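You operate a simulated robot arm through the tools that you are given. There is no shell and no other tool.

Carry out the task below with a simulated robot arm. There is one attempt and no reset: what you move stays moved.

JOB
Take the wooden leg and put it on the top of the folding table. Then take the grey mallet and put it on the top of the shoe bench. Then take the thin tissue roll on the top of the shoe bench and put it away on the upper shelf of the folding table. Then take the wooden block and leave it on the shelf under the shoe bench. Then open the table drawer. Do these in the order given. Set down upright: wooden leg, thin tissue roll.

It is judged by the outcome, as a careful person would: the job done as asked, and still so three seconds after it is handed in. It fails if anything else is knocked over, pushed out of place, dropped, spilled or broken.

ROBOT AND FRAMES
A 7-joint arm with a two-finger parallel gripper on a trunk, on a base that drives. Base frame: it is fixed to the floor where the robot stands at the start and does not move with it; the origin is under the middle of the robot, x ahead of it, y to its left, z up; the surface under the hand at the start is at about z = 77. Lengths are in cm, angles in rad, forces in N, time in s.
With the tool pointing down near the work surface it reaches from about 52 to 96 cm from the robot's upright axis, wherever it stands. Its first joint turns from -2.897 to 2.897 rad. Places, roughly: grey mallet (25x9x5 cm) [80, 20, 80]; shelf under the shoe bench [220, 250, 30]; table drawer [-220, 360, 70]; thin tissue roll (8x7x10 cm) [210, 240, 90]; top of the folding table [-200, 340, 80]; top of the shoe bench [220, 250, 80]; upper shelf of the folding table [-200, 340, 40]; wooden block (9x6x4 cm) [210, 290, 80]; wooden leg (4x4x13 cm) [80, 0, 80]. Payload 3.91 kg.
Tool frame: the origin (TCP) lies between the finger pads and is the grasp point; the fingertips stand 3 cm ahead of it; z points along the fingers, y is the line along which they close. The gripper opens to 11 cm. The fingers are 2 cm wide and 1 cm thick; the gripper's body (4.8 by 11.2 cm) begins 5.5 cm behind the TCP.
Orientation is that of the tool frame in the base frame, as [roll, pitch, yaw] about the fixed x, y, z axes, in that order (R = Rz(yaw) Ry(pitch) Rx(roll)). With the fingers straight down and closing along the base's y, the tool's x points along the base's -x, its y along +y and its z along -z.

CONTROLS
- The arm moves only by the tool arm_command. Its argument "motion" is a list of rows, each an object of numbers (a shift or turn left out is 0, a gripper value left out holds the last): "x", "y", "z": the shift along the base's x, y, z in cm; "rx", "ry", "rz": the turn, a rotation vector about the base's x, y, z in rad; "jaw": the gripper command, from -1 (fully open) to 1 (shut), values between in proportion. In form: [{"x": .., "y": .., "z": .., "rx": .., "ry": .., "rz": .., "jaw": ..}, ...]. A call has 1 to 20 rows; each row is the pose to reach, as a shift and turn from the pose commanded when the call began. Each row takes 0.2 s and may step no farther than 5 cm and 0.15 rad from the row before; otherwise, or with a gripper value out of range, the whole call is refused. Where a pose cannot be reached the arm comes as near as it can. A force on the tool above 40 N (or 10 N above the force at the start of the call, whichever is more), or a blocked arm, ends the call early, and 0.2 s more pass. Each finger travels about 7.2 cm/s and halts on what it meets, pressing with about 40 N; the grip force reading is that of the motor and also rises with nothing between the fingers. The clock runs only during rows and for 0.2 s after the last one: add rows that repeat a pose to give the fingers time. It gives the time, the measured TCP pose, the force on the tool (base axes), the opening and the grip force at its end, in the units of the frame above (readings bear some noise), with the torque about the TCP (base axes, N m) and any sound that the robot's microphone picked up, and new pictures: "pictures" is both (left out), scene, wrist or none.
- Cameras (640 x 400 px; columns grow to the right, rows downward): "scene" is now at [25.43, 1.31, 132.88]; the picture's right is [0.19, -0.98, 0.00], its down [-0.67, -0.13, -0.73] and it looks along [0.72, 0.14, -0.68] (base axes); focal length 291 px, centre (320, 200). "wrist" rides on the gripper at [7.2, 1.7, -10.3] in the tool frame; the picture's right is [-0.23, 0.97, 0.00], its down [-0.76, -0.18, -0.62] and it looks along [-0.61, -0.14, 0.78] (tool axes); focal length 222 px, centre (320, 200). There is no depth. A picture from a camera that has moved, and an enlarged one, comes with that camera's place and axes in the base frame and with its lens.
- slide_trunk(by): slides the trunk up (or, below 0, down) by that many cm; the arm and the scene camera ride with it, the base frame stays. It gives what a move gives, with no picture.
- steer(legs): drives the robot by 1 to 6 legs, each [ahead, left, turn to the left] in cm, cm and rad, along the robot's own axes; the way and the turn of a leg run together, so that a leg with both is an arc; at most 150 cm and 3.142 rad a leg. The arm and the cameras ride along, it lands a little off, and it stops where it bumps. It gives what a move gives, and a new picture of the scene camera.
- head_to(pan, tilt): turns the head with the scene camera to pan (to the left, within 1.501 rad either way) and tilt (down, from -0.506 to 1.204), counted from straight ahead of the robot. It gives what a move gives, and a new picture of the scene camera.
- inspect(camera, box): a new picture of the part [left, top, right, bottom] of that camera's present view, enlarged. It takes no simulated time.
- job_done(): hands the job in; it is judged then, once.

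Places have to be worked out from the pictures, the camera data and where the tool is seen. Open the gripper and draw the arm clear of the work before you hand the job in, unless the task says otherwise.

The tools are called after "Call:" as a command line: name --argument value ..., lists and objects as JSON in quotes. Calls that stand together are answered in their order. arm_command: Moves the arm, as the interface text tells. Its arguments: {"type":"object","properties":{"motion":{"type":"array"},"pictures":{"type":"string","enum":["both","scene","wrist","none"]}},"required":["motion"]} The other tools are called the same way: slide_trunk (by) slides the trunk up or down; steer (legs) drives the base; head_to (pan, tilt) turns the head that bears the scene camera; inspect (camera, box) takes an enlarged picture of a part of a camera's view; job_done () hands the job in.

At the start:

```text
clock: 0.0
eef_pos: [63.72, 19.8, 100.64]
tcp_rot: [-3.141, 0.0, 3.141]
contact_force: [0.3, -0.3, 0.6]
ft_torque: [-0.02, 0.03, 0.04]
width: 11.0
grasp_force: 0.2
trunk travel left (down, up): [-52.5, 15.7]
robot x, y, heading: [-0.2, -0.08, 0.0]
head pan, tilt: [0.192, 0.75]
```

scene: 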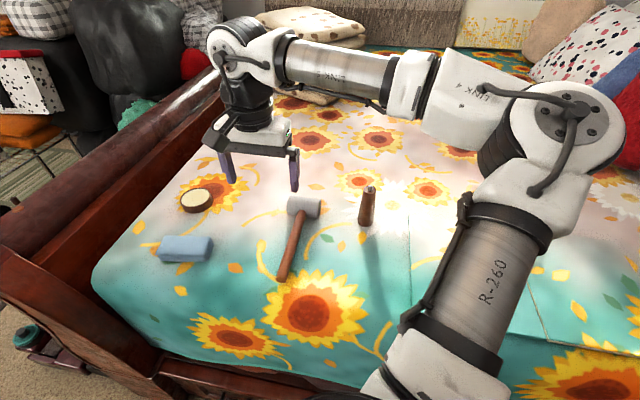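
wrist: 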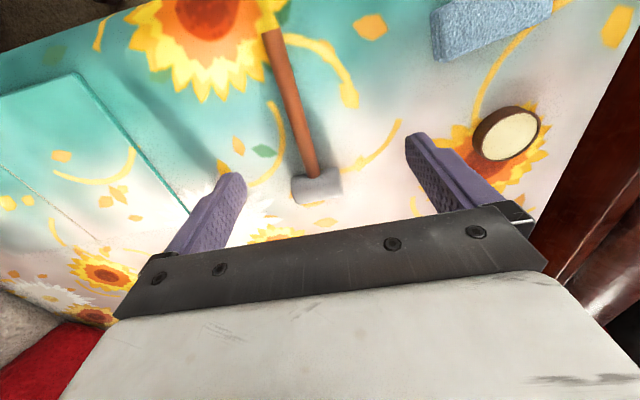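

I judge the leg to stand upright near [79, -0.5] and the mallet to lie along x near y=16. Before moving I look around the room with the head.

Call:
head_to --pan 1.2 --tilt 0.3

Call:
head_to --pan 1.5 --tilt 0.2

Call:
head_to --pan 0.6 --tilt 0.3

Call:
head_to --pan -1.2 --tilt 0.4

Call:
head_to --pan 0.0 --tilt 0.8

```text
clock: 1.3
eef_pos: [63.68, 19.75, 100.61]
tcp_rot: [3.141, -0.001, 3.141]
contact_force: [0.5, 0.2, 0.3]
ft_torque: [0.02, 0.03, 0.01]
width: 11.0
grasp_force: 0.1
trunk travel left (down, up): [-52.5, 15.7]
robot x, y, heading: [0.09, -0.07, 0.0]
head pan, tilt: [1.201, 0.3]
camera scene: at [20.67, 8.42, 136.9], right [0.93, -0.36, 0.0], down [-0.11, -0.28, -0.96], along [0.35, 0.89, -0.3], focal length 291 px, centre (320, 200)
```

scene: 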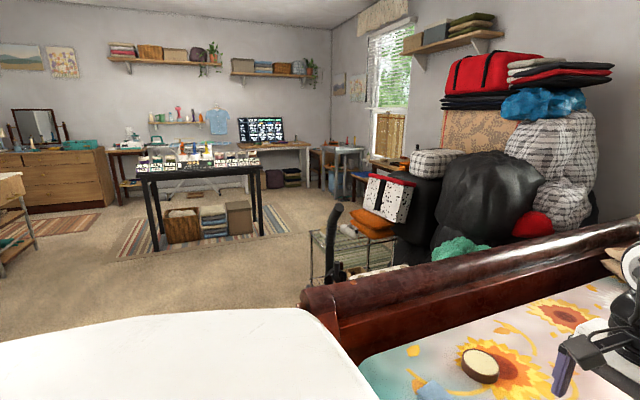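

```text
clock: 2.1
eef_pos: [63.72, 19.71, 100.71]
tcp_rot: [3.141, 0.001, 3.141]
contact_force: [-0.6, 0.3, -0.1]
ft_torque: [0.04, -0.02, 0.02]
width: 11.01
grasp_force: 0.0
trunk travel left (down, up): [-52.5, 15.7]
robot x, y, heading: [-0.05, 0.15, -0.0]
head pan, tilt: [1.499, 0.201]
camera scene: at [17.96, 9.01, 137.83], right [1.0, -0.07, 0.0], down [-0.01, -0.2, -0.98], along [0.07, 0.98, -0.2], focal length 291 px, centre (320, 200)
```

scene: 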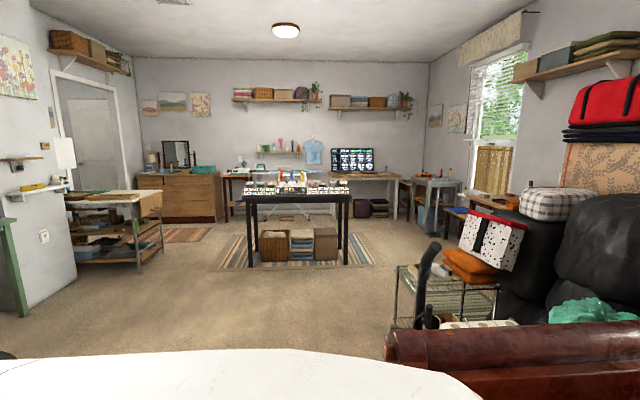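

```text
clock: 3.3
eef_pos: [63.66, 19.71, 100.63]
tcp_rot: [-3.141, 0.001, -3.14]
contact_force: [-0.6, -0.6, 0.2]
ft_torque: [0.01, 0.0, 0.02]
width: 10.97
grasp_force: 0.0
trunk travel left (down, up): [-52.5, 15.7]
robot x, y, heading: [0.28, 0.08, -0.004]
head pan, tilt: [0.6, 0.3]
camera scene: at [24.99, 5.0, 136.91], right [0.57, -0.82, 0.0], down [-0.24, -0.17, -0.96], along [0.79, 0.54, -0.3], focal length 291 px, centre (320, 200)
```

scene: 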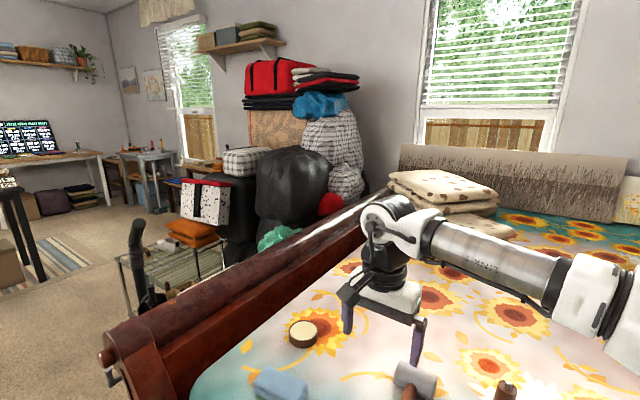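

```text
clock: 5.1
eef_pos: [63.67, 19.81, 100.61]
tcp_rot: [3.14, 0.0, -3.141]
contact_force: [0.0, -0.6, -0.3]
ft_torque: [-0.02, -0.02, 0.02]
width: 11.0
grasp_force: 0.1
trunk travel left (down, up): [-52.5, 15.7]
robot x, y, heading: [0.18, -0.29, 0.001]
head pan, tilt: [-1.201, 0.4]
camera scene: at [20.64, -8.91, 135.98], right [-0.93, -0.36, 0.0], down [-0.14, 0.36, -0.92], along [0.33, -0.86, -0.39], focal length 291 px, centre (320, 200)
```

scene: 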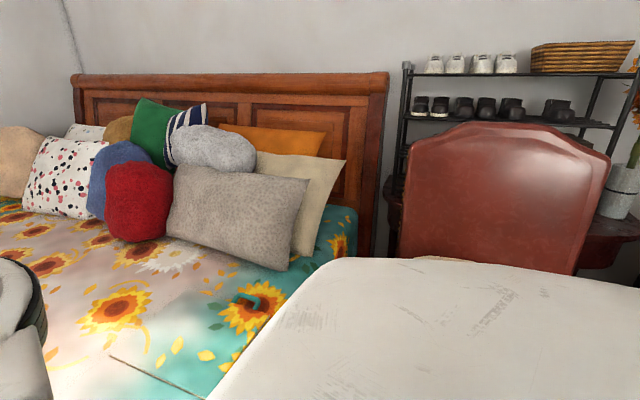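

```text
clock: 6.5
eef_pos: [63.7, 19.79, 100.71]
tcp_rot: [3.14, 0.001, 3.141]
contact_force: [-0.6, -0.4, -0.5]
ft_torque: [0.02, 0.02, -0.02]
width: 10.99
grasp_force: 0.0
trunk travel left (down, up): [-52.5, 15.7]
robot x, y, heading: [0.17, -0.0, 0.005]
head pan, tilt: [0.0, 0.799]
camera scene: at [25.36, -0.29, 132.47], right [0.0, -1.0, 0.0], down [-0.72, 0.0, -0.7], along [0.7, 0.0, -0.72], focal length 291 px, centre (320, 200)
```

scene: 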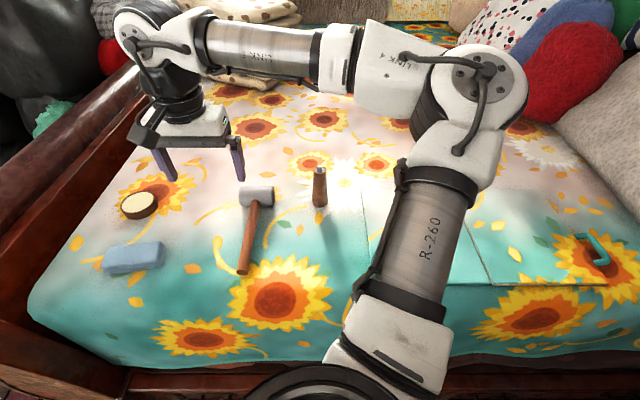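

The leg seems to be straight ahead of the camera near x≈77, y≈0. I zoom in to find its exact place.

Call:
inspect --camera "scene" --box '[220, 140, 380, 240]'

Call:
inspect --camera "wrist" --box '[100, 0, 500, 250]'

```text
4.00 times, centred on (300, 190) of scene
camera zoom: at [25.36, -0.29, 132.47], right [0.0, -1.0, 0.0], down [-0.72, 0.0, -0.7], along [0.7, 0.0, -0.72], focal length 1164 px, centre (400, 240)
```

zoom: 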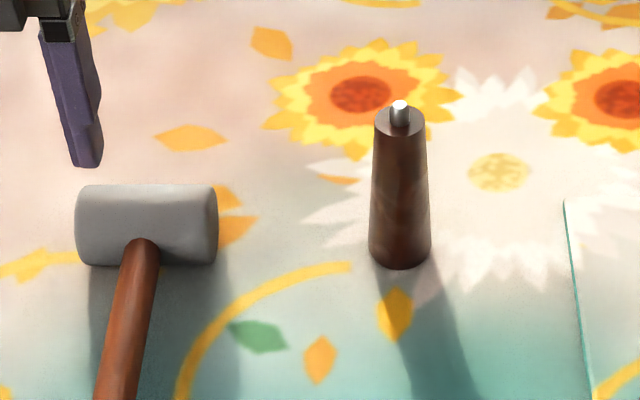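

```text
1.60 times, centred on (300, 125) of wrist
camera zoom: at [56.33, 21.42, 111.1], right [0.23, 0.97, 0.0], down [0.76, -0.18, 0.62], along [0.61, -0.14, -0.78], focal length 355 px, centre (352, 320)
```

zoom: 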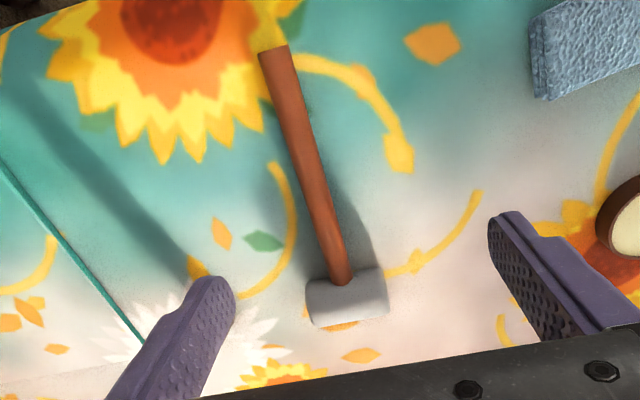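

The leg is a tapered cone about 4 cm wide at the base, centred near [78.6, -0.3]. I move above it with the fingers open.

Call:
arm_command --motion '[{"x": 2.5, "y": -3.35, "jaw": -1}, {"x": 5, "y": -6.7}, {"x": 7.5, "y": -10.05}, {"x": 10, "y": -13.4}, {"x": 12.4, "y": -16.75}, {"x": 14.9, "y": -20.1}, {"x": 14.9, "y": -20.1}]'

```text
clock: 8.1
eef_pos: [78.15, -0.33, 100.59]
tcp_rot: [-3.141, 0.002, -3.141]
contact_force: [-0.7, -0.8, -0.5]
ft_torque: [0.0, 0.02, 0.02]
width: 10.98
grasp_force: 0.0
trunk travel left (down, up): [-52.5, 15.7]
robot x, y, heading: [-0.24, 0.02, 0.002]
head pan, tilt: [0.0, 0.799]
camera scene: at [25.35, -0.28, 132.47], right [0.0, -1.0, 0.0], down [-0.72, 0.0, -0.7], along [0.7, 0.0, -0.72], focal length 291 px, centre (320, 200)
camera wrist: at [70.99, 1.33, 111.01], right [0.23, 0.97, 0.0], down [0.76, -0.18, 0.62], along [0.61, -0.14, -0.78], focal length 222 px, centre (320, 200)
```

scene: 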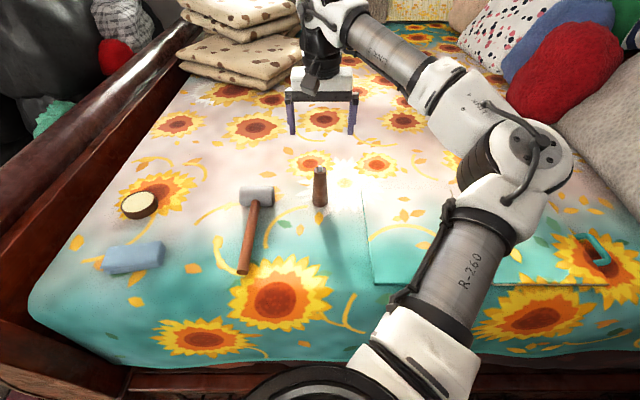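
wrist: 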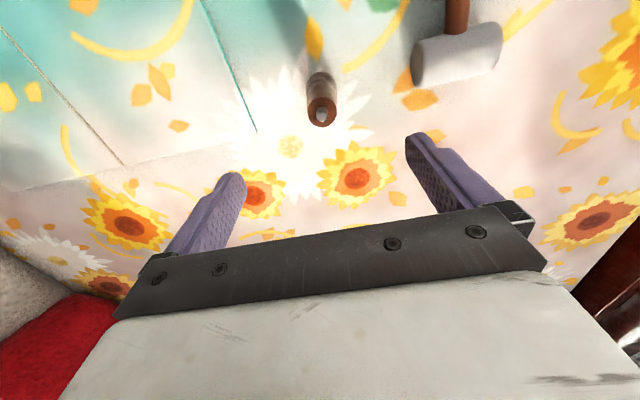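

The wrist view puts the leg top at about [77.8, -0.1], nearly under the tool. I lower over it to TCP z≈86 and close.

Call:
arm_command --motion '[{"x": -0.6, "y": 0.2, "z": -3}, {"x": -0.6, "y": 0.2, "z": -6}, {"x": -0.6, "y": 0.2, "z": -9}, {"x": -0.6, "y": 0.2, "z": -12}, {"x": -0.6, "y": 0.2, "z": -14.8}, {"x": -0.6, "y": 0.2, "z": -14.8}]'

```text
clock: 9.5
eef_pos: [77.98, 0.01, 85.83]
tcp_rot: [3.141, -0.001, 3.14]
contact_force: [0.8, 0.6, -0.7]
ft_torque: [0.0, -0.03, -0.02]
width: 10.99
grasp_force: 0.1
trunk travel left (down, up): [-52.5, 15.7]
robot x, y, heading: [0.24, 0.1, 0.002]
head pan, tilt: [0.0, 0.799]
camera scene: at [25.36, -0.28, 132.47], right [0.0, -1.0, 0.0], down [-0.72, 0.0, -0.7], along [0.7, 0.0, -0.72], focal length 291 px, centre (320, 200)
camera wrist: at [70.69, 1.7, 96.16], right [0.23, 0.97, 0.0], down [0.76, -0.18, 0.62], along [0.61, -0.14, -0.78], focal length 222 px, centre (320, 200)
```

scene: 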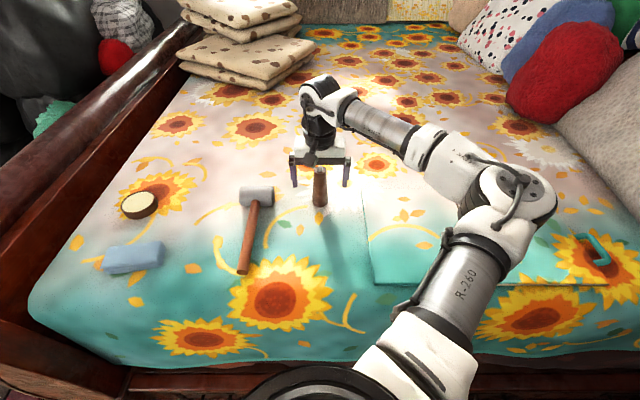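
wrist: 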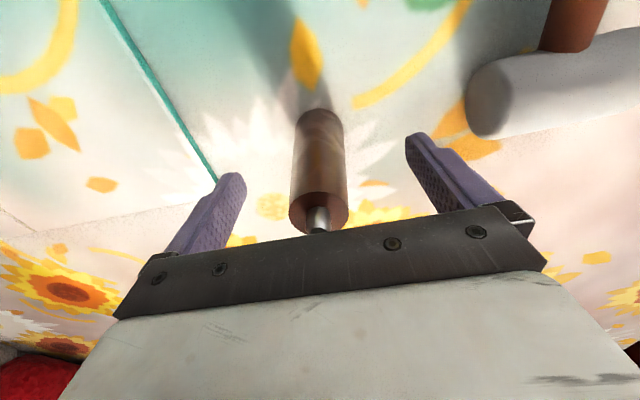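

The leg stands between the fingers, centred. I close on it.

Call:
arm_command --motion '[{"jaw": 0}, {"jaw": 0.4}, {"jaw": 1}, {"jaw": 1}, {"jaw": 1}, {"jaw": 1}]'

```text
clock: 10.9
eef_pos: [78.0, 0.02, 85.86]
tcp_rot: [-3.141, 0.0, -3.141]
contact_force: [-0.4, 0.1, -0.1]
ft_torque: [-0.01, 0.04, 0.01]
width: 3.39
grasp_force: 39.8
trunk travel left (down, up): [-52.5, 15.7]
robot x, y, heading: [0.26, -0.3, -0.002]
head pan, tilt: [0.0, 0.799]
camera scene: at [25.35, -0.28, 132.47], right [0.0, -1.0, 0.0], down [-0.72, 0.0, -0.7], along [0.7, 0.0, -0.72], focal length 291 px, centre (320, 200)
camera wrist: at [70.69, 1.71, 96.19], right [0.23, 0.97, 0.0], down [0.76, -0.18, 0.62], along [0.61, -0.14, -0.78], focal length 222 px, centre (320, 200)
```

scene: 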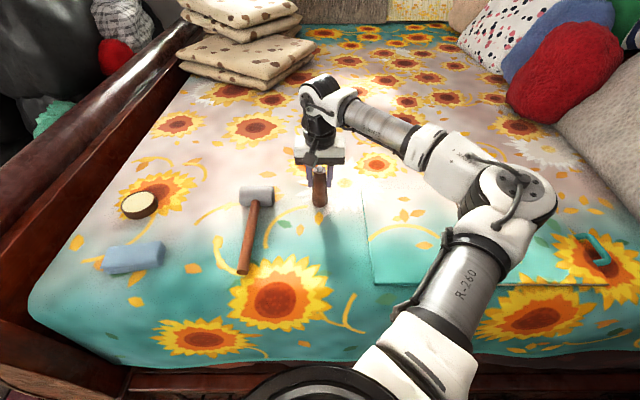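
wrist: 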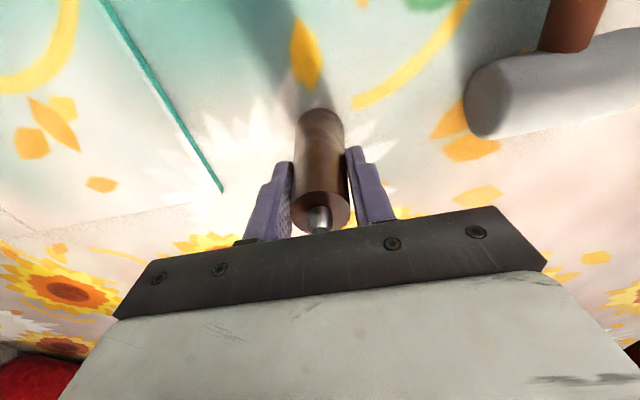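

Gripped at width 3.4 with 40 N. I lift the leg 24 cm and draw it in toward the robot.

Call:
arm_command --motion '[{"z": 3}, {"z": 7}, {"z": 11}, {"z": 15}, {"x": -2, "z": 19}, {"x": -6, "z": 22}, {"x": -10, "z": 24}, {"x": -14, "z": 24}, {"x": -18, "z": 24}, {"x": -20, "z": 24}, {"x": -20, "z": 24}]'

Call:
head_to --pan 1.5 --tilt 0.5

```text
clock: 13.3
eef_pos: [57.96, -0.37, 110.03]
tcp_rot: [-3.14, -0.001, 3.141]
contact_force: [0.2, 0.8, -0.8]
ft_torque: [-0.04, -0.04, -0.01]
width: 3.38
grasp_force: 40.0
trunk travel left (down, up): [-52.5, 15.7]
robot x, y, heading: [0.33, 0.09, 0.003]
head pan, tilt: [0.0, 0.799]
camera scene: at [25.37, -0.28, 132.47], right [0.0, -1.0, 0.0], down [-0.72, 0.0, -0.7], along [0.7, 0.0, -0.72], focal length 291 px, centre (320, 200)
camera wrist: at [50.68, 1.33, 120.44], right [0.23, 0.97, 0.0], down [0.76, -0.18, 0.62], along [0.61, -0.14, -0.78], focal length 222 px, centre (320, 200)
```

scene: 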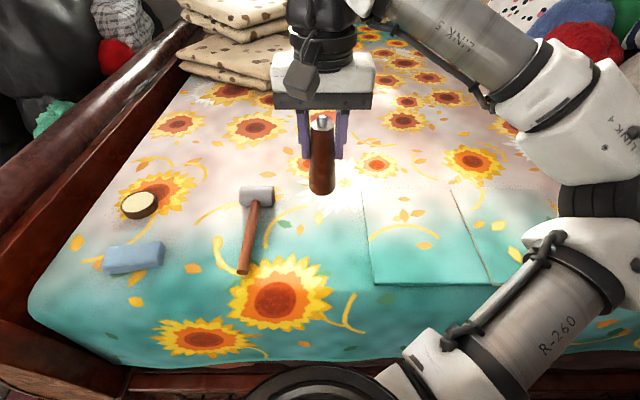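
wrist: 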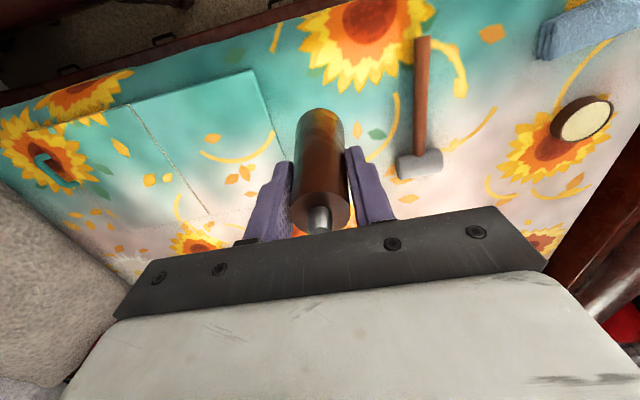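

```text
clock: 14.9
eef_pos: [58.08, -0.24, 110.01]
tcp_rot: [-3.141, 0.0, 3.141]
contact_force: [0.5, 0.2, -0.6]
ft_torque: [0.01, 0.02, 0.01]
width: 3.37
grasp_force: 39.7
trunk travel left (down, up): [-52.5, 15.7]
robot x, y, heading: [-0.11, 0.21, -0.001]
head pan, tilt: [1.499, 0.499]
camera scene: at [17.95, 8.79, 135.06], right [1.0, -0.07, 0.0], down [-0.03, -0.48, -0.88], along [0.06, 0.88, -0.48], focal length 291 px, centre (320, 200)
```

scene: 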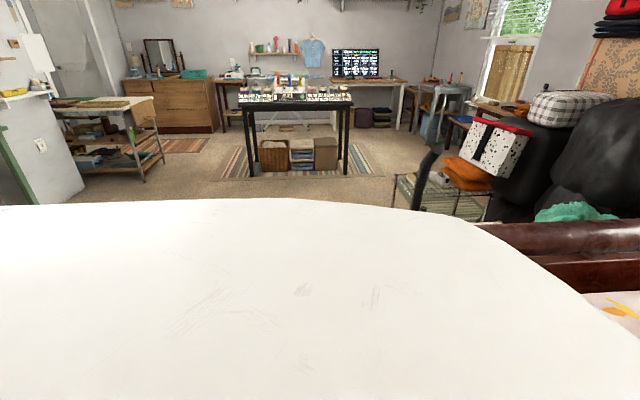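

The leg is held 30 cm above the bed. I turn the robot slightly left so the head can look behind it before I back away.

Call:
steer --legs '[[-10, 0, 0], [0, 0, 0.6]]'

Call:
head_to --pan 1.5 --tilt 0.35

```text
clock: 17.7
eef_pos: [38.3, 32.2, 110.06]
tcp_rot: [3.142, 0.0, -2.548]
contact_force: [0.5, 0.0, -0.2]
ft_torque: [0.0, 0.01, 0.0]
width: 3.33
grasp_force: 40.3
trunk travel left (down, up): [-52.5, 15.7]
robot x, y, heading: [-9.76, -0.01, 0.59]
head pan, tilt: [1.499, 0.499]
camera scene: at [-0.12, 17.13, 135.06], right [0.87, 0.5, 0.0], down [0.24, -0.42, -0.88], along [-0.44, 0.76, -0.48], focal length 291 px, centre (320, 200)
```

scene: 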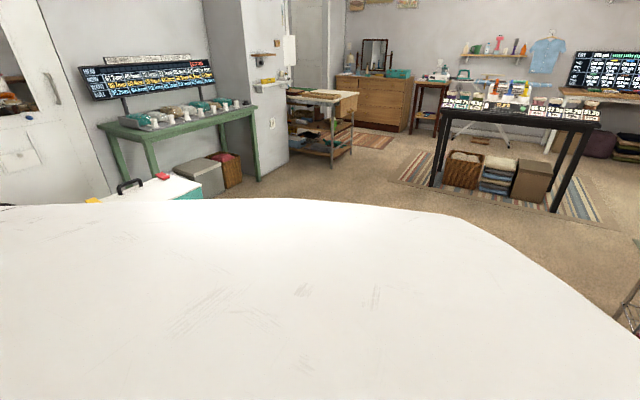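

```text
clock: 18.4
eef_pos: [38.38, 32.19, 109.94]
tcp_rot: [-3.142, -0.001, -2.549]
contact_force: [-0.7, -0.5, -1.1]
ft_torque: [0.03, -0.02, -0.02]
width: 3.34
grasp_force: 40.5
trunk travel left (down, up): [-52.5, 15.7]
robot x, y, heading: [-9.81, 0.0, 0.599]
head pan, tilt: [1.499, 0.351]
camera scene: at [-0.23, 17.31, 136.43], right [0.87, 0.5, 0.0], down [0.17, -0.3, -0.94], along [-0.47, 0.81, -0.34], focal length 291 px, centre (320, 200)
```

scene: 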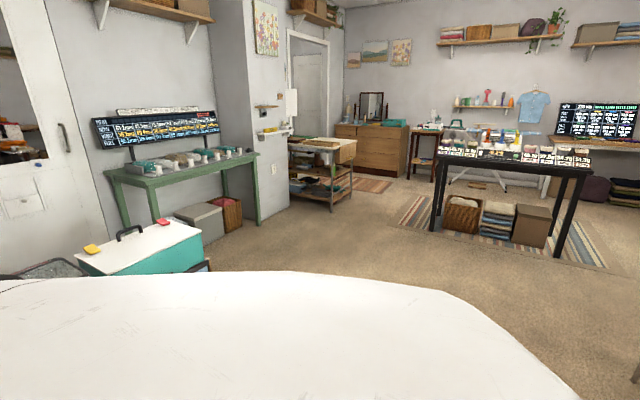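

Behind the robot is clear. The folding table seems to span about x −243..−155, y 315..373, with a black table at x −37..70. I back off, turn to +y and drive toward the folding table.

Call:
steer --legs '[[-30, 0, 0], [0, 0, 0.97], [140, 0, 0], [0, 70, 0]]'

Call:
head_to --pan 0.5 --tilt 0.35

```text
clock: 20.0
eef_pos: [21.95, 21.18, 109.94]
tcp_rot: [3.141, 0.001, -2.547]
contact_force: [0.5, -0.4, -0.8]
ft_torque: [-0.02, 0.02, 0.02]
width: 3.35
grasp_force: 40.9
trunk travel left (down, up): [-52.5, 15.7]
robot x, y, heading: [-26.6, -11.2, 0.595]
head pan, tilt: [1.499, 0.351]
stopped in leg 1: the robot was blocked; the commanded pose is now the measured one
camera scene: at [-16.72, 6.19, 136.42], right [0.87, 0.5, 0.0], down [0.17, -0.3, -0.94], along [-0.47, 0.81, -0.34], focal length 291 px, centre (320, 200)
```

scene: 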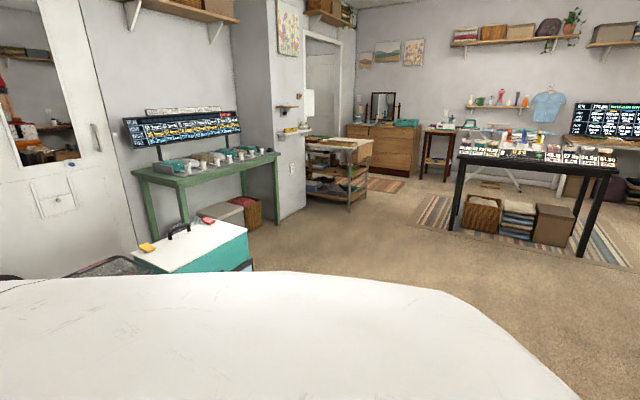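

```text
clock: 21.2
eef_pos: [21.92, 21.08, 110.03]
tcp_rot: [3.139, -0.001, -2.547]
contact_force: [-0.4, -0.2, -0.8]
ft_torque: [-0.01, 0.01, 0.02]
width: 3.34
grasp_force: 39.7
trunk travel left (down, up): [-52.5, 15.7]
robot x, y, heading: [-26.73, -11.05, 0.59]
head pan, tilt: [0.499, 0.351]
camera scene: at [-7.83, 6.35, 136.43], right [0.89, -0.46, 0.0], down [-0.16, -0.31, -0.94], along [0.43, 0.84, -0.34], focal length 291 px, centre (320, 200)
```

scene: 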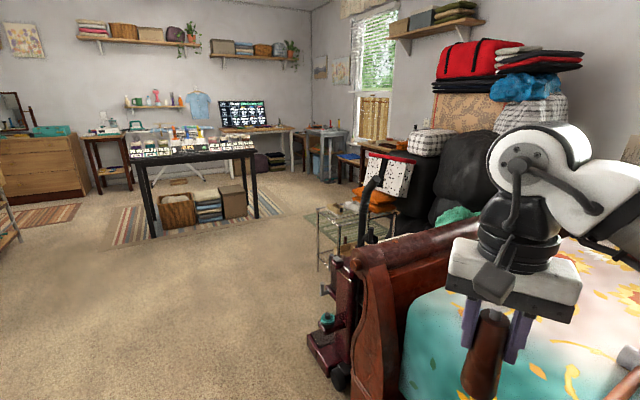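

The robot bumped something behind it, unseen. I step forward and sideways away from it, then turn to face +y and look around.

Call:
steer --legs '[[5, 0, 0], [0, 25, 0], [0, 0, 0.98]]'

Call:
head_to --pan 1.5 --tilt 0.4

Call:
head_to --pan -1.5 --tilt 0.4

```text
clock: 26.9
eef_pos: [-36.22, 70.57, 110.03]
tcp_rot: [3.139, 0.001, -1.572]
contact_force: [0.5, -0.1, -1.3]
ft_torque: [-0.02, 0.01, -0.01]
width: 3.36
grasp_force: 39.9
trunk travel left (down, up): [-52.5, 15.7]
robot x, y, heading: [-36.62, 12.49, 1.569]
head pan, tilt: [0.499, 0.351]
camera scene: at [-40.85, 37.41, 136.43], right [0.88, 0.48, 0.0], down [0.16, -0.3, -0.94], along [-0.45, 0.82, -0.34], focal length 291 px, centre (320, 200)
```

scene: 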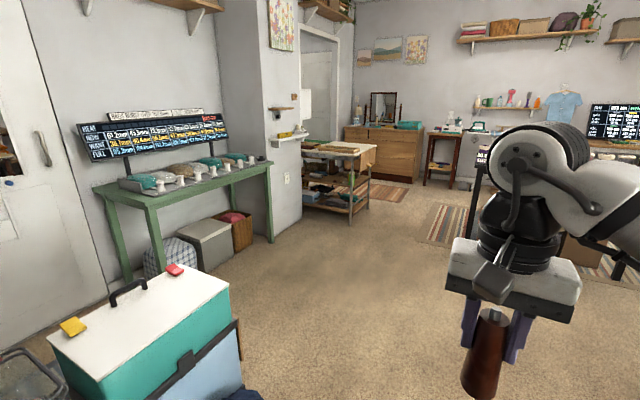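

```text
clock: 28.2
eef_pos: [-36.36, 70.56, 109.93]
tcp_rot: [3.14, 0.001, -1.571]
contact_force: [-0.5, -0.9, -1.3]
ft_torque: [-0.04, 0.0, 0.01]
width: 3.36
grasp_force: 39.9
trunk travel left (down, up): [-52.5, 15.7]
robot x, y, heading: [-36.55, 12.53, 1.572]
head pan, tilt: [1.499, 0.4]
camera scene: at [-45.61, 29.9, 135.98], right [0.07, 1.0, 0.0], down [0.39, -0.03, -0.92], along [-0.92, 0.07, -0.39], focal length 291 px, centre (320, 200)
```

scene: 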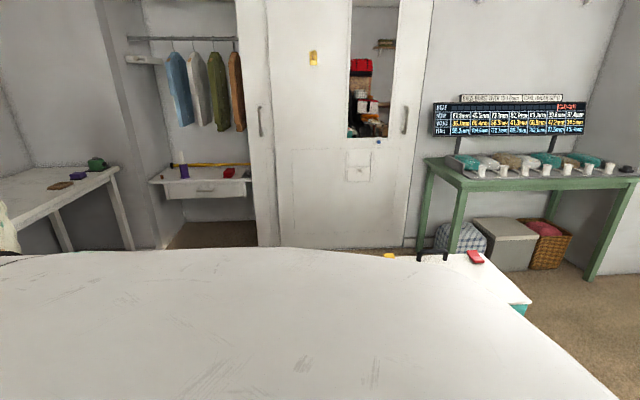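

```text
clock: 30.8
eef_pos: [-36.29, 70.59, 110.0]
tcp_rot: [3.141, 0.0, -1.571]
contact_force: [0.7, 0.1, -0.2]
ft_torque: [0.01, -0.01, 0.03]
width: 3.34
grasp_force: 39.9
trunk travel left (down, up): [-52.5, 15.7]
robot x, y, heading: [-36.52, 12.56, 1.57]
head pan, tilt: [-1.499, 0.4]
camera scene: at [-27.14, 29.91, 135.98], right [0.07, -1.0, 0.0], down [-0.39, -0.03, -0.92], along [0.92, 0.07, -0.39], focal length 291 px, centre (320, 200)
```

scene: 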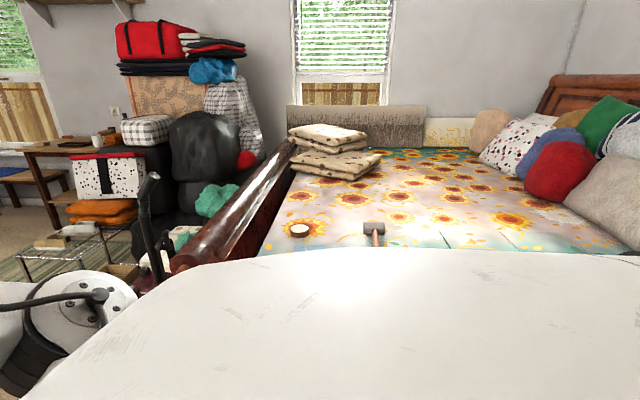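

I locate the cooler cart at x −119..−96, y 52..87 (top z≈85), and the vacuum at x>40. I drive ahead past them along x≈−36 and then strafe left toward the folding table.

Call:
steer --legs '[[140, 0, 0], [0, 80, 0], [40, 0, 0]]'

Call:
head_to --pan 0.5 --tilt 0.6

```text
clock: 46.3
eef_pos: [-115.03, 256.37, 110.04]
tcp_rot: [3.14, -0.002, -1.582]
contact_force: [-0.1, -0.3, -1.1]
ft_torque: [-0.03, 0.0, 0.02]
width: 3.34
grasp_force: 39.8
trunk travel left (down, up): [-52.5, 15.7]
robot x, y, heading: [-115.79, 198.44, 1.561]
head pan, tilt: [-1.499, 0.4]
camera scene: at [-106.21, 215.67, 135.97], right [0.06, -1.0, 0.0], down [-0.39, -0.02, -0.92], along [0.92, 0.06, -0.39], focal length 291 px, centre (320, 200)
```

scene: 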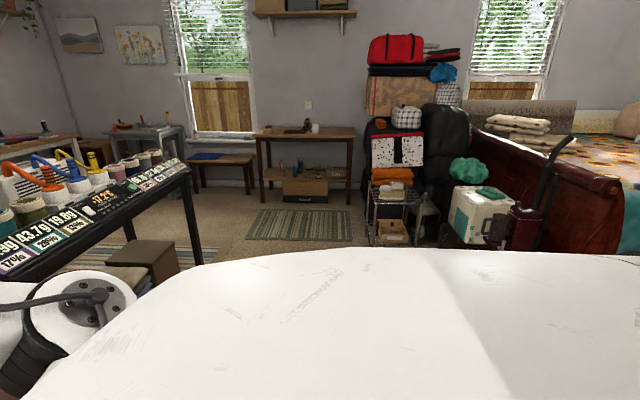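

```text
clock: 48.2
eef_pos: [-114.96, 256.34, 109.91]
tcp_rot: [3.139, 0.0, -1.58]
contact_force: [0.5, 0.6, -1.0]
ft_torque: [0.01, 0.01, 0.0]
width: 3.34
grasp_force: 39.6
trunk travel left (down, up): [-52.5, 15.7]
robot x, y, heading: [-115.96, 198.02, 1.562]
head pan, tilt: [0.499, 0.6]
camera scene: at [-119.61, 222.87, 134.16], right [0.88, 0.47, 0.0], down [0.27, -0.5, -0.83], along [-0.39, 0.73, -0.56], focal length 291 px, centre (320, 200)
```

scene: 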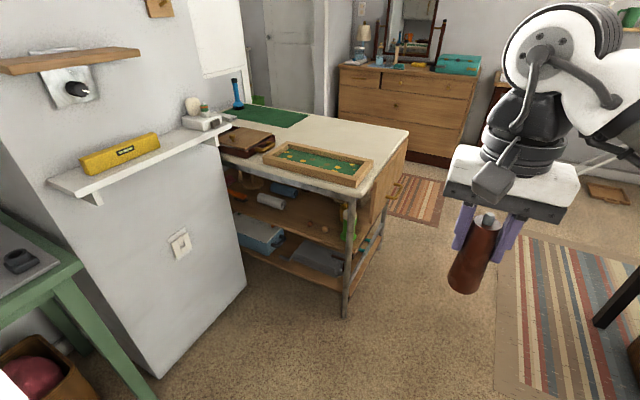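

The folding table and its drawer (facing +x with a handle) are in view; its top holds a tray, a case and a mat, with free space on the right. I zoom in.

Call:
inspect --camera "scene" --box '[200, 80, 440, 230]'

Call:
inspect --camera "scene" --box '[200, 180, 440, 330]'

```text
2.67 times, centred on (320, 155) of scene
camera zoom: at [-119.61, 222.87, 134.16], right [0.88, 0.47, 0.0], down [0.27, -0.5, -0.83], along [-0.39, 0.73, -0.56], focal length 776 px, centre (320, 320)
```

zoom: 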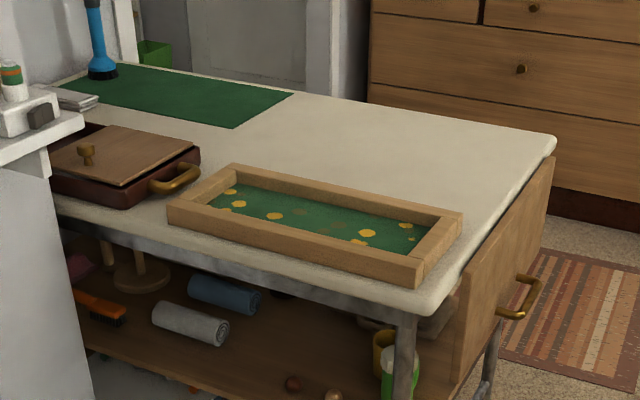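

```text
2.67 times, centred on (320, 255) of scene
camera zoom: at [-119.61, 222.87, 134.16], right [0.88, 0.47, 0.0], down [0.27, -0.5, -0.83], along [-0.39, 0.73, -0.56], focal length 776 px, centre (320, 53)
```

zoom: 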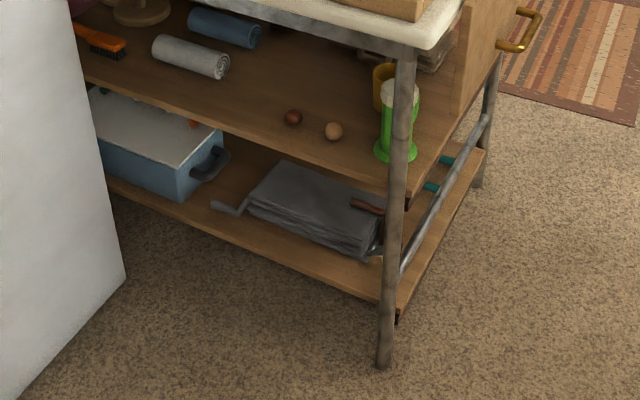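

The free patch of the table top is about x −200..−150, y 328..368, and the drawer handle is on the +x end near [-140, 331, 68]. I drive to the corner of the table and turn to face it diagonally.

Call:
steer --legs '[[86, -14, 0], [0, 0, 0.88]]'

Call:
head_to --pan 0.1 --tilt 0.7

```text
clock: 55.0
eef_pos: [-145.0, 319.38, 110.1]
tcp_rot: [3.141, 0.001, -0.714]
contact_force: [-0.7, -0.6, -0.4]
ft_torque: [0.03, 0.02, -0.03]
width: 3.35
grasp_force: 40.1
trunk travel left (down, up): [-52.5, 15.7]
robot x, y, heading: [-100.99, 281.24, 2.428]
head pan, tilt: [0.499, 0.6]
camera scene: at [-122.51, 293.83, 134.16], right [0.21, 0.98, 0.0], down [0.55, -0.12, -0.82], along [-0.81, 0.18, -0.57], focal length 291 px, centre (320, 200)
```

scene: 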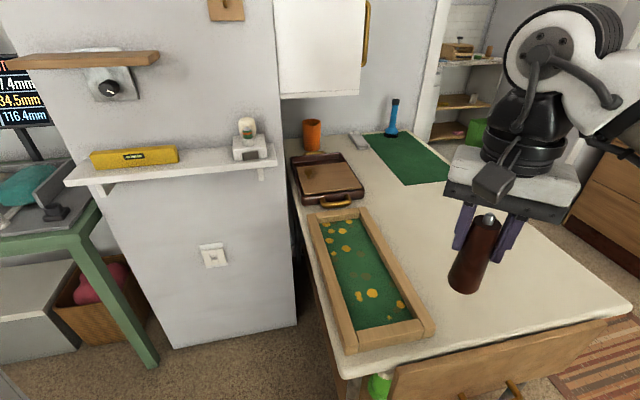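

```text
clock: 55.9
eef_pos: [-144.92, 319.38, 110.02]
tcp_rot: [3.14, 0.0, -0.714]
contact_force: [-0.8, 0.5, -1.3]
ft_torque: [0.0, 0.0, 0.0]
width: 3.34
grasp_force: 40.3
trunk travel left (down, up): [-52.5, 15.7]
robot x, y, heading: [-101.45, 281.52, 2.429]
head pan, tilt: [0.099, 0.7]
camera scene: at [-120.82, 296.85, 133.3], right [0.58, 0.82, 0.0], down [0.53, -0.37, -0.77], along [-0.63, 0.44, -0.64], focal length 291 px, centre (320, 200)
```

scene: 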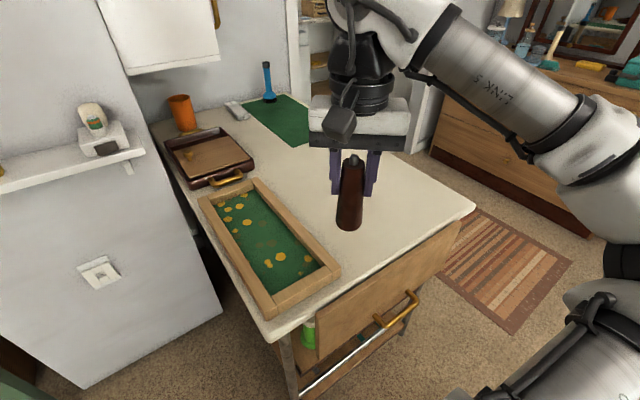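

The target spot near [-166, 341] between tray and mat is free. I extend the arm over it at this height.

Call:
arm_command --motion '[{"x": -3, "y": 3.1}, {"x": -6, "y": 6.2}, {"x": -9, "y": 9.3}, {"x": -12, "y": 12.4}, {"x": -15, "y": 15.5}, {"x": -18, "y": 18.6}, {"x": -21, "y": 21.6}, {"x": -21, "y": 21.6, "z": -4}, {"x": -21, "y": 21.6, "z": -8}, {"x": -21, "y": 21.6, "z": -12}, {"x": -21, "y": 21.6, "z": -15}, {"x": -21, "y": 21.6, "z": -15}]'

```text
clock: 58.5
eef_pos: [-165.94, 341.01, 94.72]
tcp_rot: [3.14, 0.0, -0.714]
contact_force: [0.2, 0.9, -0.7]
ft_torque: [-0.02, 0.04, -0.02]
width: 3.31
grasp_force: 39.6
trunk travel left (down, up): [-52.5, 15.7]
robot x, y, heading: [-100.87, 281.53, 2.431]
head pan, tilt: [0.099, 0.7]
camera scene: at [-120.81, 296.85, 133.3], right [0.58, 0.82, 0.0], down [0.53, -0.37, -0.76], along [-0.63, 0.44, -0.64], focal length 291 px, centre (320, 200)
camera wrist: at [-161.65, 335.01, 105.09], right [-0.81, -0.59, 0.0], down [-0.46, 0.63, 0.62], along [-0.37, 0.5, -0.78], focal length 222 px, centre (320, 200)
```

scene: 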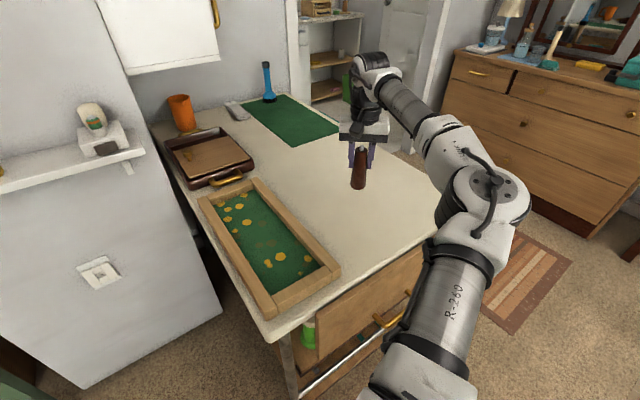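
wrist: 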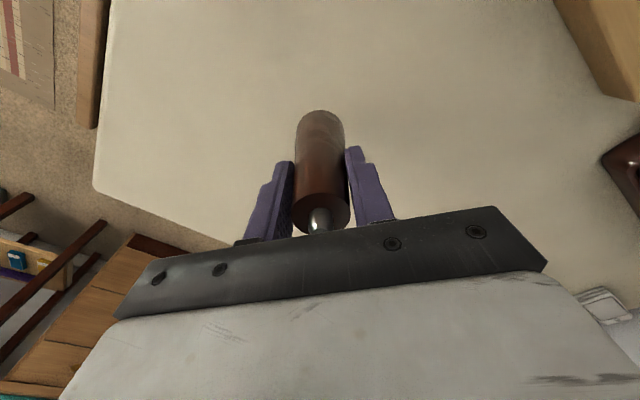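

Over clear table top. I lower gently and watch for contact.

Call:
arm_command --motion '[{"z": -2}, {"z": -4}, {"z": -5}, {"z": -5.5}, {"z": -6}, {"z": -6}]' --pictures "wrist"

```text
clock: 59.9
eef_pos: [-166.02, 341.04, 89.0]
tcp_rot: [3.139, 0.0, -0.714]
contact_force: [-0.4, -0.6, -1.0]
ft_torque: [-0.01, -0.01, 0.04]
width: 3.32
grasp_force: 40.2
trunk travel left (down, up): [-52.5, 15.7]
robot x, y, heading: [-101.29, 280.73, 2.429]
head pan, tilt: [0.099, 0.7]
camera wrist: at [-161.7, 334.92, 99.36], right [-0.81, -0.59, 0.0], down [-0.46, 0.63, 0.62], along [-0.37, 0.5, -0.78], focal length 222 px, centre (320, 200)
```

wrist: 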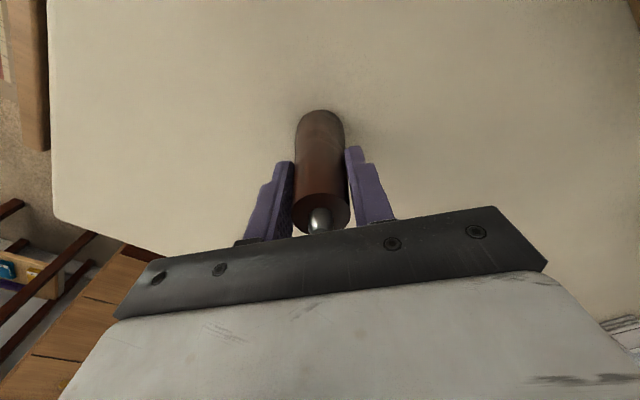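

Not yet in contact; the shadow is closing in. I lower further in small steps.

Call:
arm_command --motion '[{"z": -0.5}, {"z": -1}, {"z": -1.5}, {"z": -1.5}]' --pictures "wrist"

```text
clock: 60.9
eef_pos: [-165.99, 340.88, 88.01]
tcp_rot: [3.139, 0.01, -0.712]
contact_force: [-1.7, 2.9, 37.5]
ft_torque: [0.19, 0.09, -0.04]
width: 3.42
grasp_force: 40.2
trunk travel left (down, up): [-52.5, 15.7]
robot x, y, heading: [-101.18, 281.11, 2.431]
head pan, tilt: [0.099, 0.7]
camera wrist: at [-161.52, 334.74, 98.45], right [-0.81, -0.59, 0.0], down [-0.45, 0.63, 0.63], along [-0.37, 0.51, -0.78], focal length 222 px, centre (320, 200)
```

wrist: 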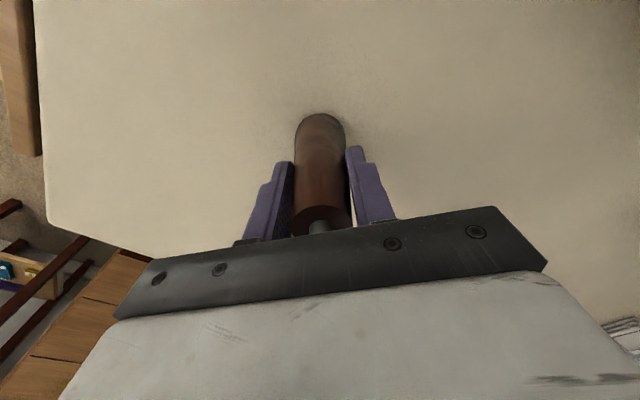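

Contact felt (37 N). I ease up until the force is nearly gone, then open.

Call:
arm_command --motion '[{"z": 0.3}, {"z": 0.6}, {"z": 0.6}]' --pictures "wrist"

```text
clock: 61.6
eef_pos: [-165.96, 340.89, 88.13]
tcp_rot: [3.139, 0.001, -0.715]
contact_force: [-0.5, 1.2, 12.4]
ft_torque: [0.26, 0.26, -0.04]
width: 3.42
grasp_force: 39.9
trunk travel left (down, up): [-52.5, 15.7]
robot x, y, heading: [-101.03, 281.38, 2.426]
head pan, tilt: [0.099, 0.7]
camera wrist: at [-161.65, 334.83, 98.53], right [-0.81, -0.59, 0.0], down [-0.46, 0.63, 0.62], along [-0.37, 0.5, -0.78], focal length 222 px, centre (320, 200)
```

wrist: 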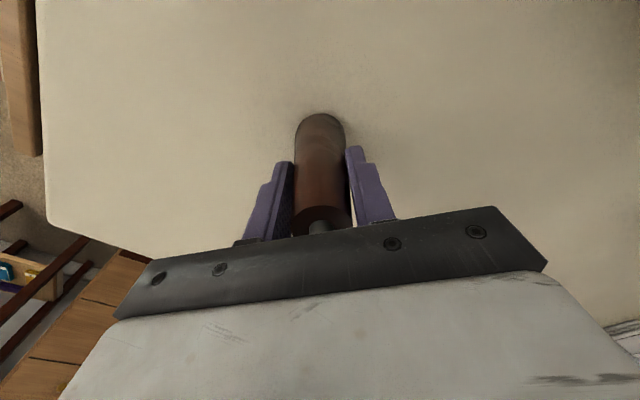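

A light residual load remains. I ease up another 0.15 cm and open the fingers gradually.

Call:
arm_command --motion '[{"z": 0.15}, {"z": 0.15, "jaw": 0.2}, {"z": 0.15, "jaw": -0.2}, {"z": 0.15, "jaw": -0.6}, {"z": 0.15, "jaw": -1}, {"z": 0.15, "jaw": -1}, {"z": 0.15, "jaw": -1}, {"z": 0.15, "jaw": -1}]'

```text
clock: 63.5
eef_pos: [-166.08, 340.99, 88.34]
tcp_rot: [3.14, 0.003, -0.713]
contact_force: [0.5, -1.2, 0.5]
ft_torque: [0.01, -0.05, -0.02]
width: 10.99
grasp_force: 0.1
trunk travel left (down, up): [-52.5, 15.7]
robot x, y, heading: [-101.39, 281.32, 2.426]
head pan, tilt: [0.099, 0.7]
camera scene: at [-120.81, 296.85, 133.3], right [0.58, 0.82, 0.0], down [0.53, -0.37, -0.76], along [-0.63, 0.44, -0.64], focal length 291 px, centre (320, 200)
camera wrist: at [-161.7, 334.89, 98.71], right [-0.81, -0.59, 0.0], down [-0.46, 0.63, 0.62], along [-0.37, 0.5, -0.78], focal length 222 px, centre (320, 200)
```

scene: 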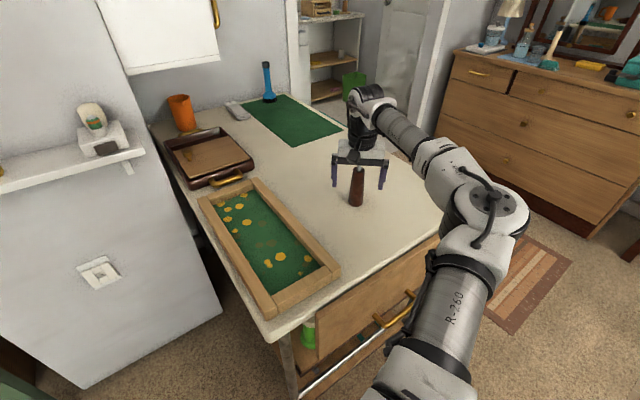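
wrist: 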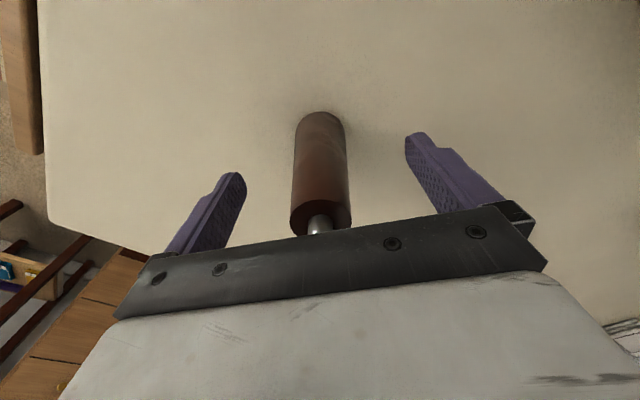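

The leg stands free and upright. I raise the hand straight up and draw it back.

Call:
arm_command --motion '[{"z": 3}, {"z": 7}, {"z": 11}, {"z": 15}, {"z": 19}, {"z": 22}, {"x": 3, "y": -2.6, "z": 22}, {"x": 6, "y": -5.2, "z": 22}, {"x": 9, "y": -7.8, "z": 22}, {"x": 12, "y": -10.4, "z": 22}, {"x": 15, "y": -13, "z": 22}, {"x": 18, "y": -15.6, "z": 22}, {"x": 21, "y": -18.2, "z": 22}, {"x": 22, "y": -19.5, "z": 22}]'

Call:
inspect --camera "scene" --box '[180, 100, 500, 300]'

```text
clock: 66.5
eef_pos: [-144.07, 321.32, 110.24]
tcp_rot: [3.14, 0.0, -0.715]
contact_force: [-0.4, 0.2, 0.4]
ft_torque: [-0.01, 0.02, -0.01]
width: 10.98
grasp_force: 0.0
trunk travel left (down, up): [-52.5, 15.7]
robot x, y, heading: [-101.34, 280.97, 2.431]
head pan, tilt: [0.099, 0.7]
camera scene: at [-120.81, 296.84, 133.3], right [0.58, 0.82, 0.0], down [0.53, -0.37, -0.77], along [-0.63, 0.44, -0.64], focal length 291 px, centre (320, 200)
camera wrist: at [-139.73, 315.28, 120.64], right [-0.81, -0.59, 0.0], down [-0.46, 0.63, 0.62], along [-0.37, 0.5, -0.78], focal length 222 px, centre (320, 200)
```

scene: 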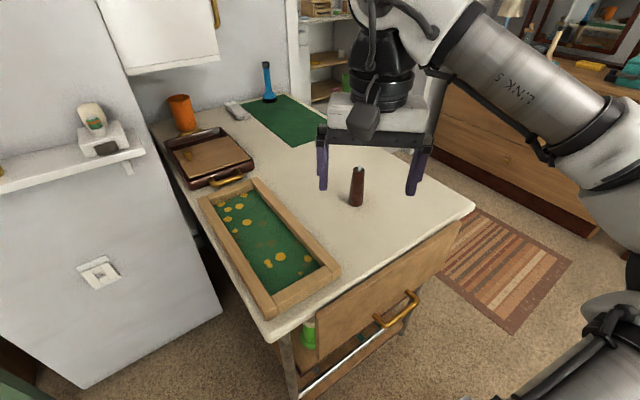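
wrist: 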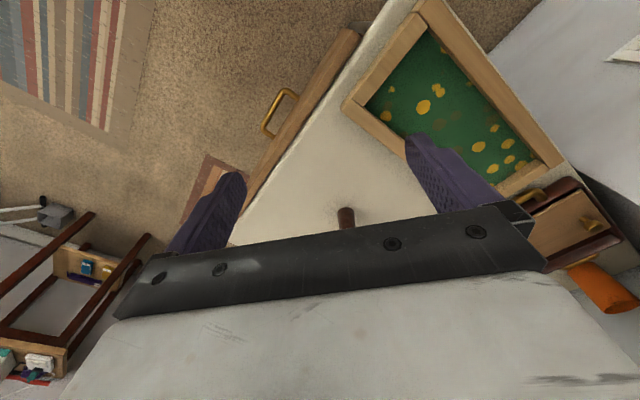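

```text
2.00 times, centred on (340, 200) of scene
camera zoom: at [-120.81, 296.84, 133.3], right [0.58, 0.82, 0.0], down [0.53, -0.37, -0.77], along [-0.63, 0.44, -0.64], focal length 582 px, centre (280, 200)
```

zoom: 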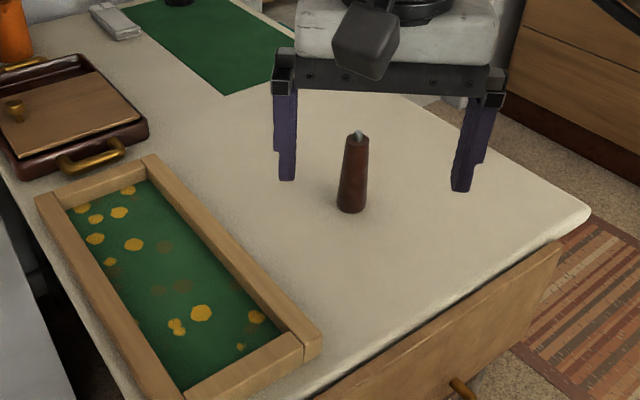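

The leg is standing on the table. Now I drive back to the open floor and turn to face the bed side, so I can see what I bumped earlier.

Call:
steer --legs '[[0, 0, -0.86], [-86, 0, 0], [0, -70, 0], [0, 0, -3.1]]'

Call:
head_to --pan 0.0 --tilt 0.45

```text
clock: 86.2
eef_pos: [-31.07, 133.11, 110.25]
tcp_rot: [3.14, 0.0, 1.645]
contact_force: [-0.4, 0.1, 0.3]
ft_torque: [-0.02, 0.0, 0.0]
width: 11.0
grasp_force: 0.1
trunk travel left (down, up): [-52.5, 15.7]
robot x, y, heading: [-33.03, 191.73, -1.497]
head pan, tilt: [0.099, 0.7]
camera scene: at [-30.04, 166.25, 133.3], right [-0.98, -0.17, 0.0], down [-0.11, 0.63, -0.76], along [0.13, -0.75, -0.64], focal length 291 px, centre (320, 200)
```

scene: 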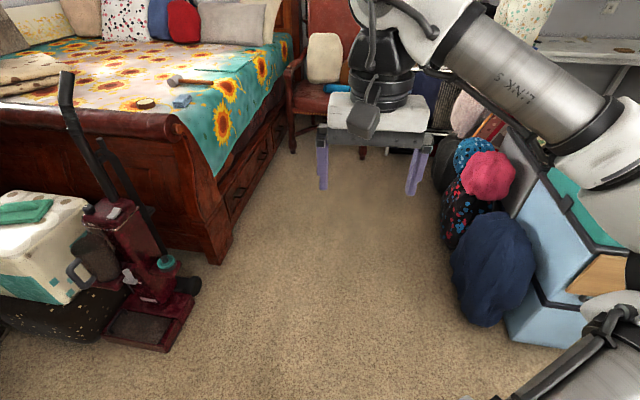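

```text
clock: 87.0
eef_pos: [-31.11, 133.22, 110.22]
tcp_rot: [3.14, -0.001, 1.645]
contact_force: [-0.5, 1.1, -0.1]
ft_torque: [0.01, -0.02, 0.0]
width: 10.99
grasp_force: 0.1
trunk travel left (down, up): [-52.5, 15.7]
robot x, y, heading: [-32.97, 192.02, -1.498]
head pan, tilt: [0.0, 0.45]
camera scene: at [-30.82, 165.45, 135.51], right [-1.0, -0.07, 0.0], down [-0.03, 0.43, -0.9], along [0.07, -0.9, -0.44], focal length 291 px, centre (320, 200)
```

scene: 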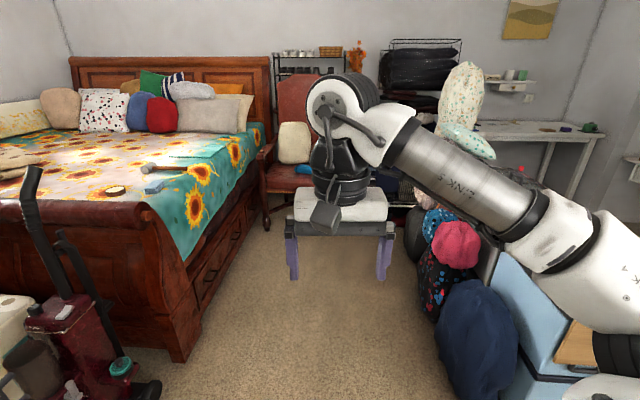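

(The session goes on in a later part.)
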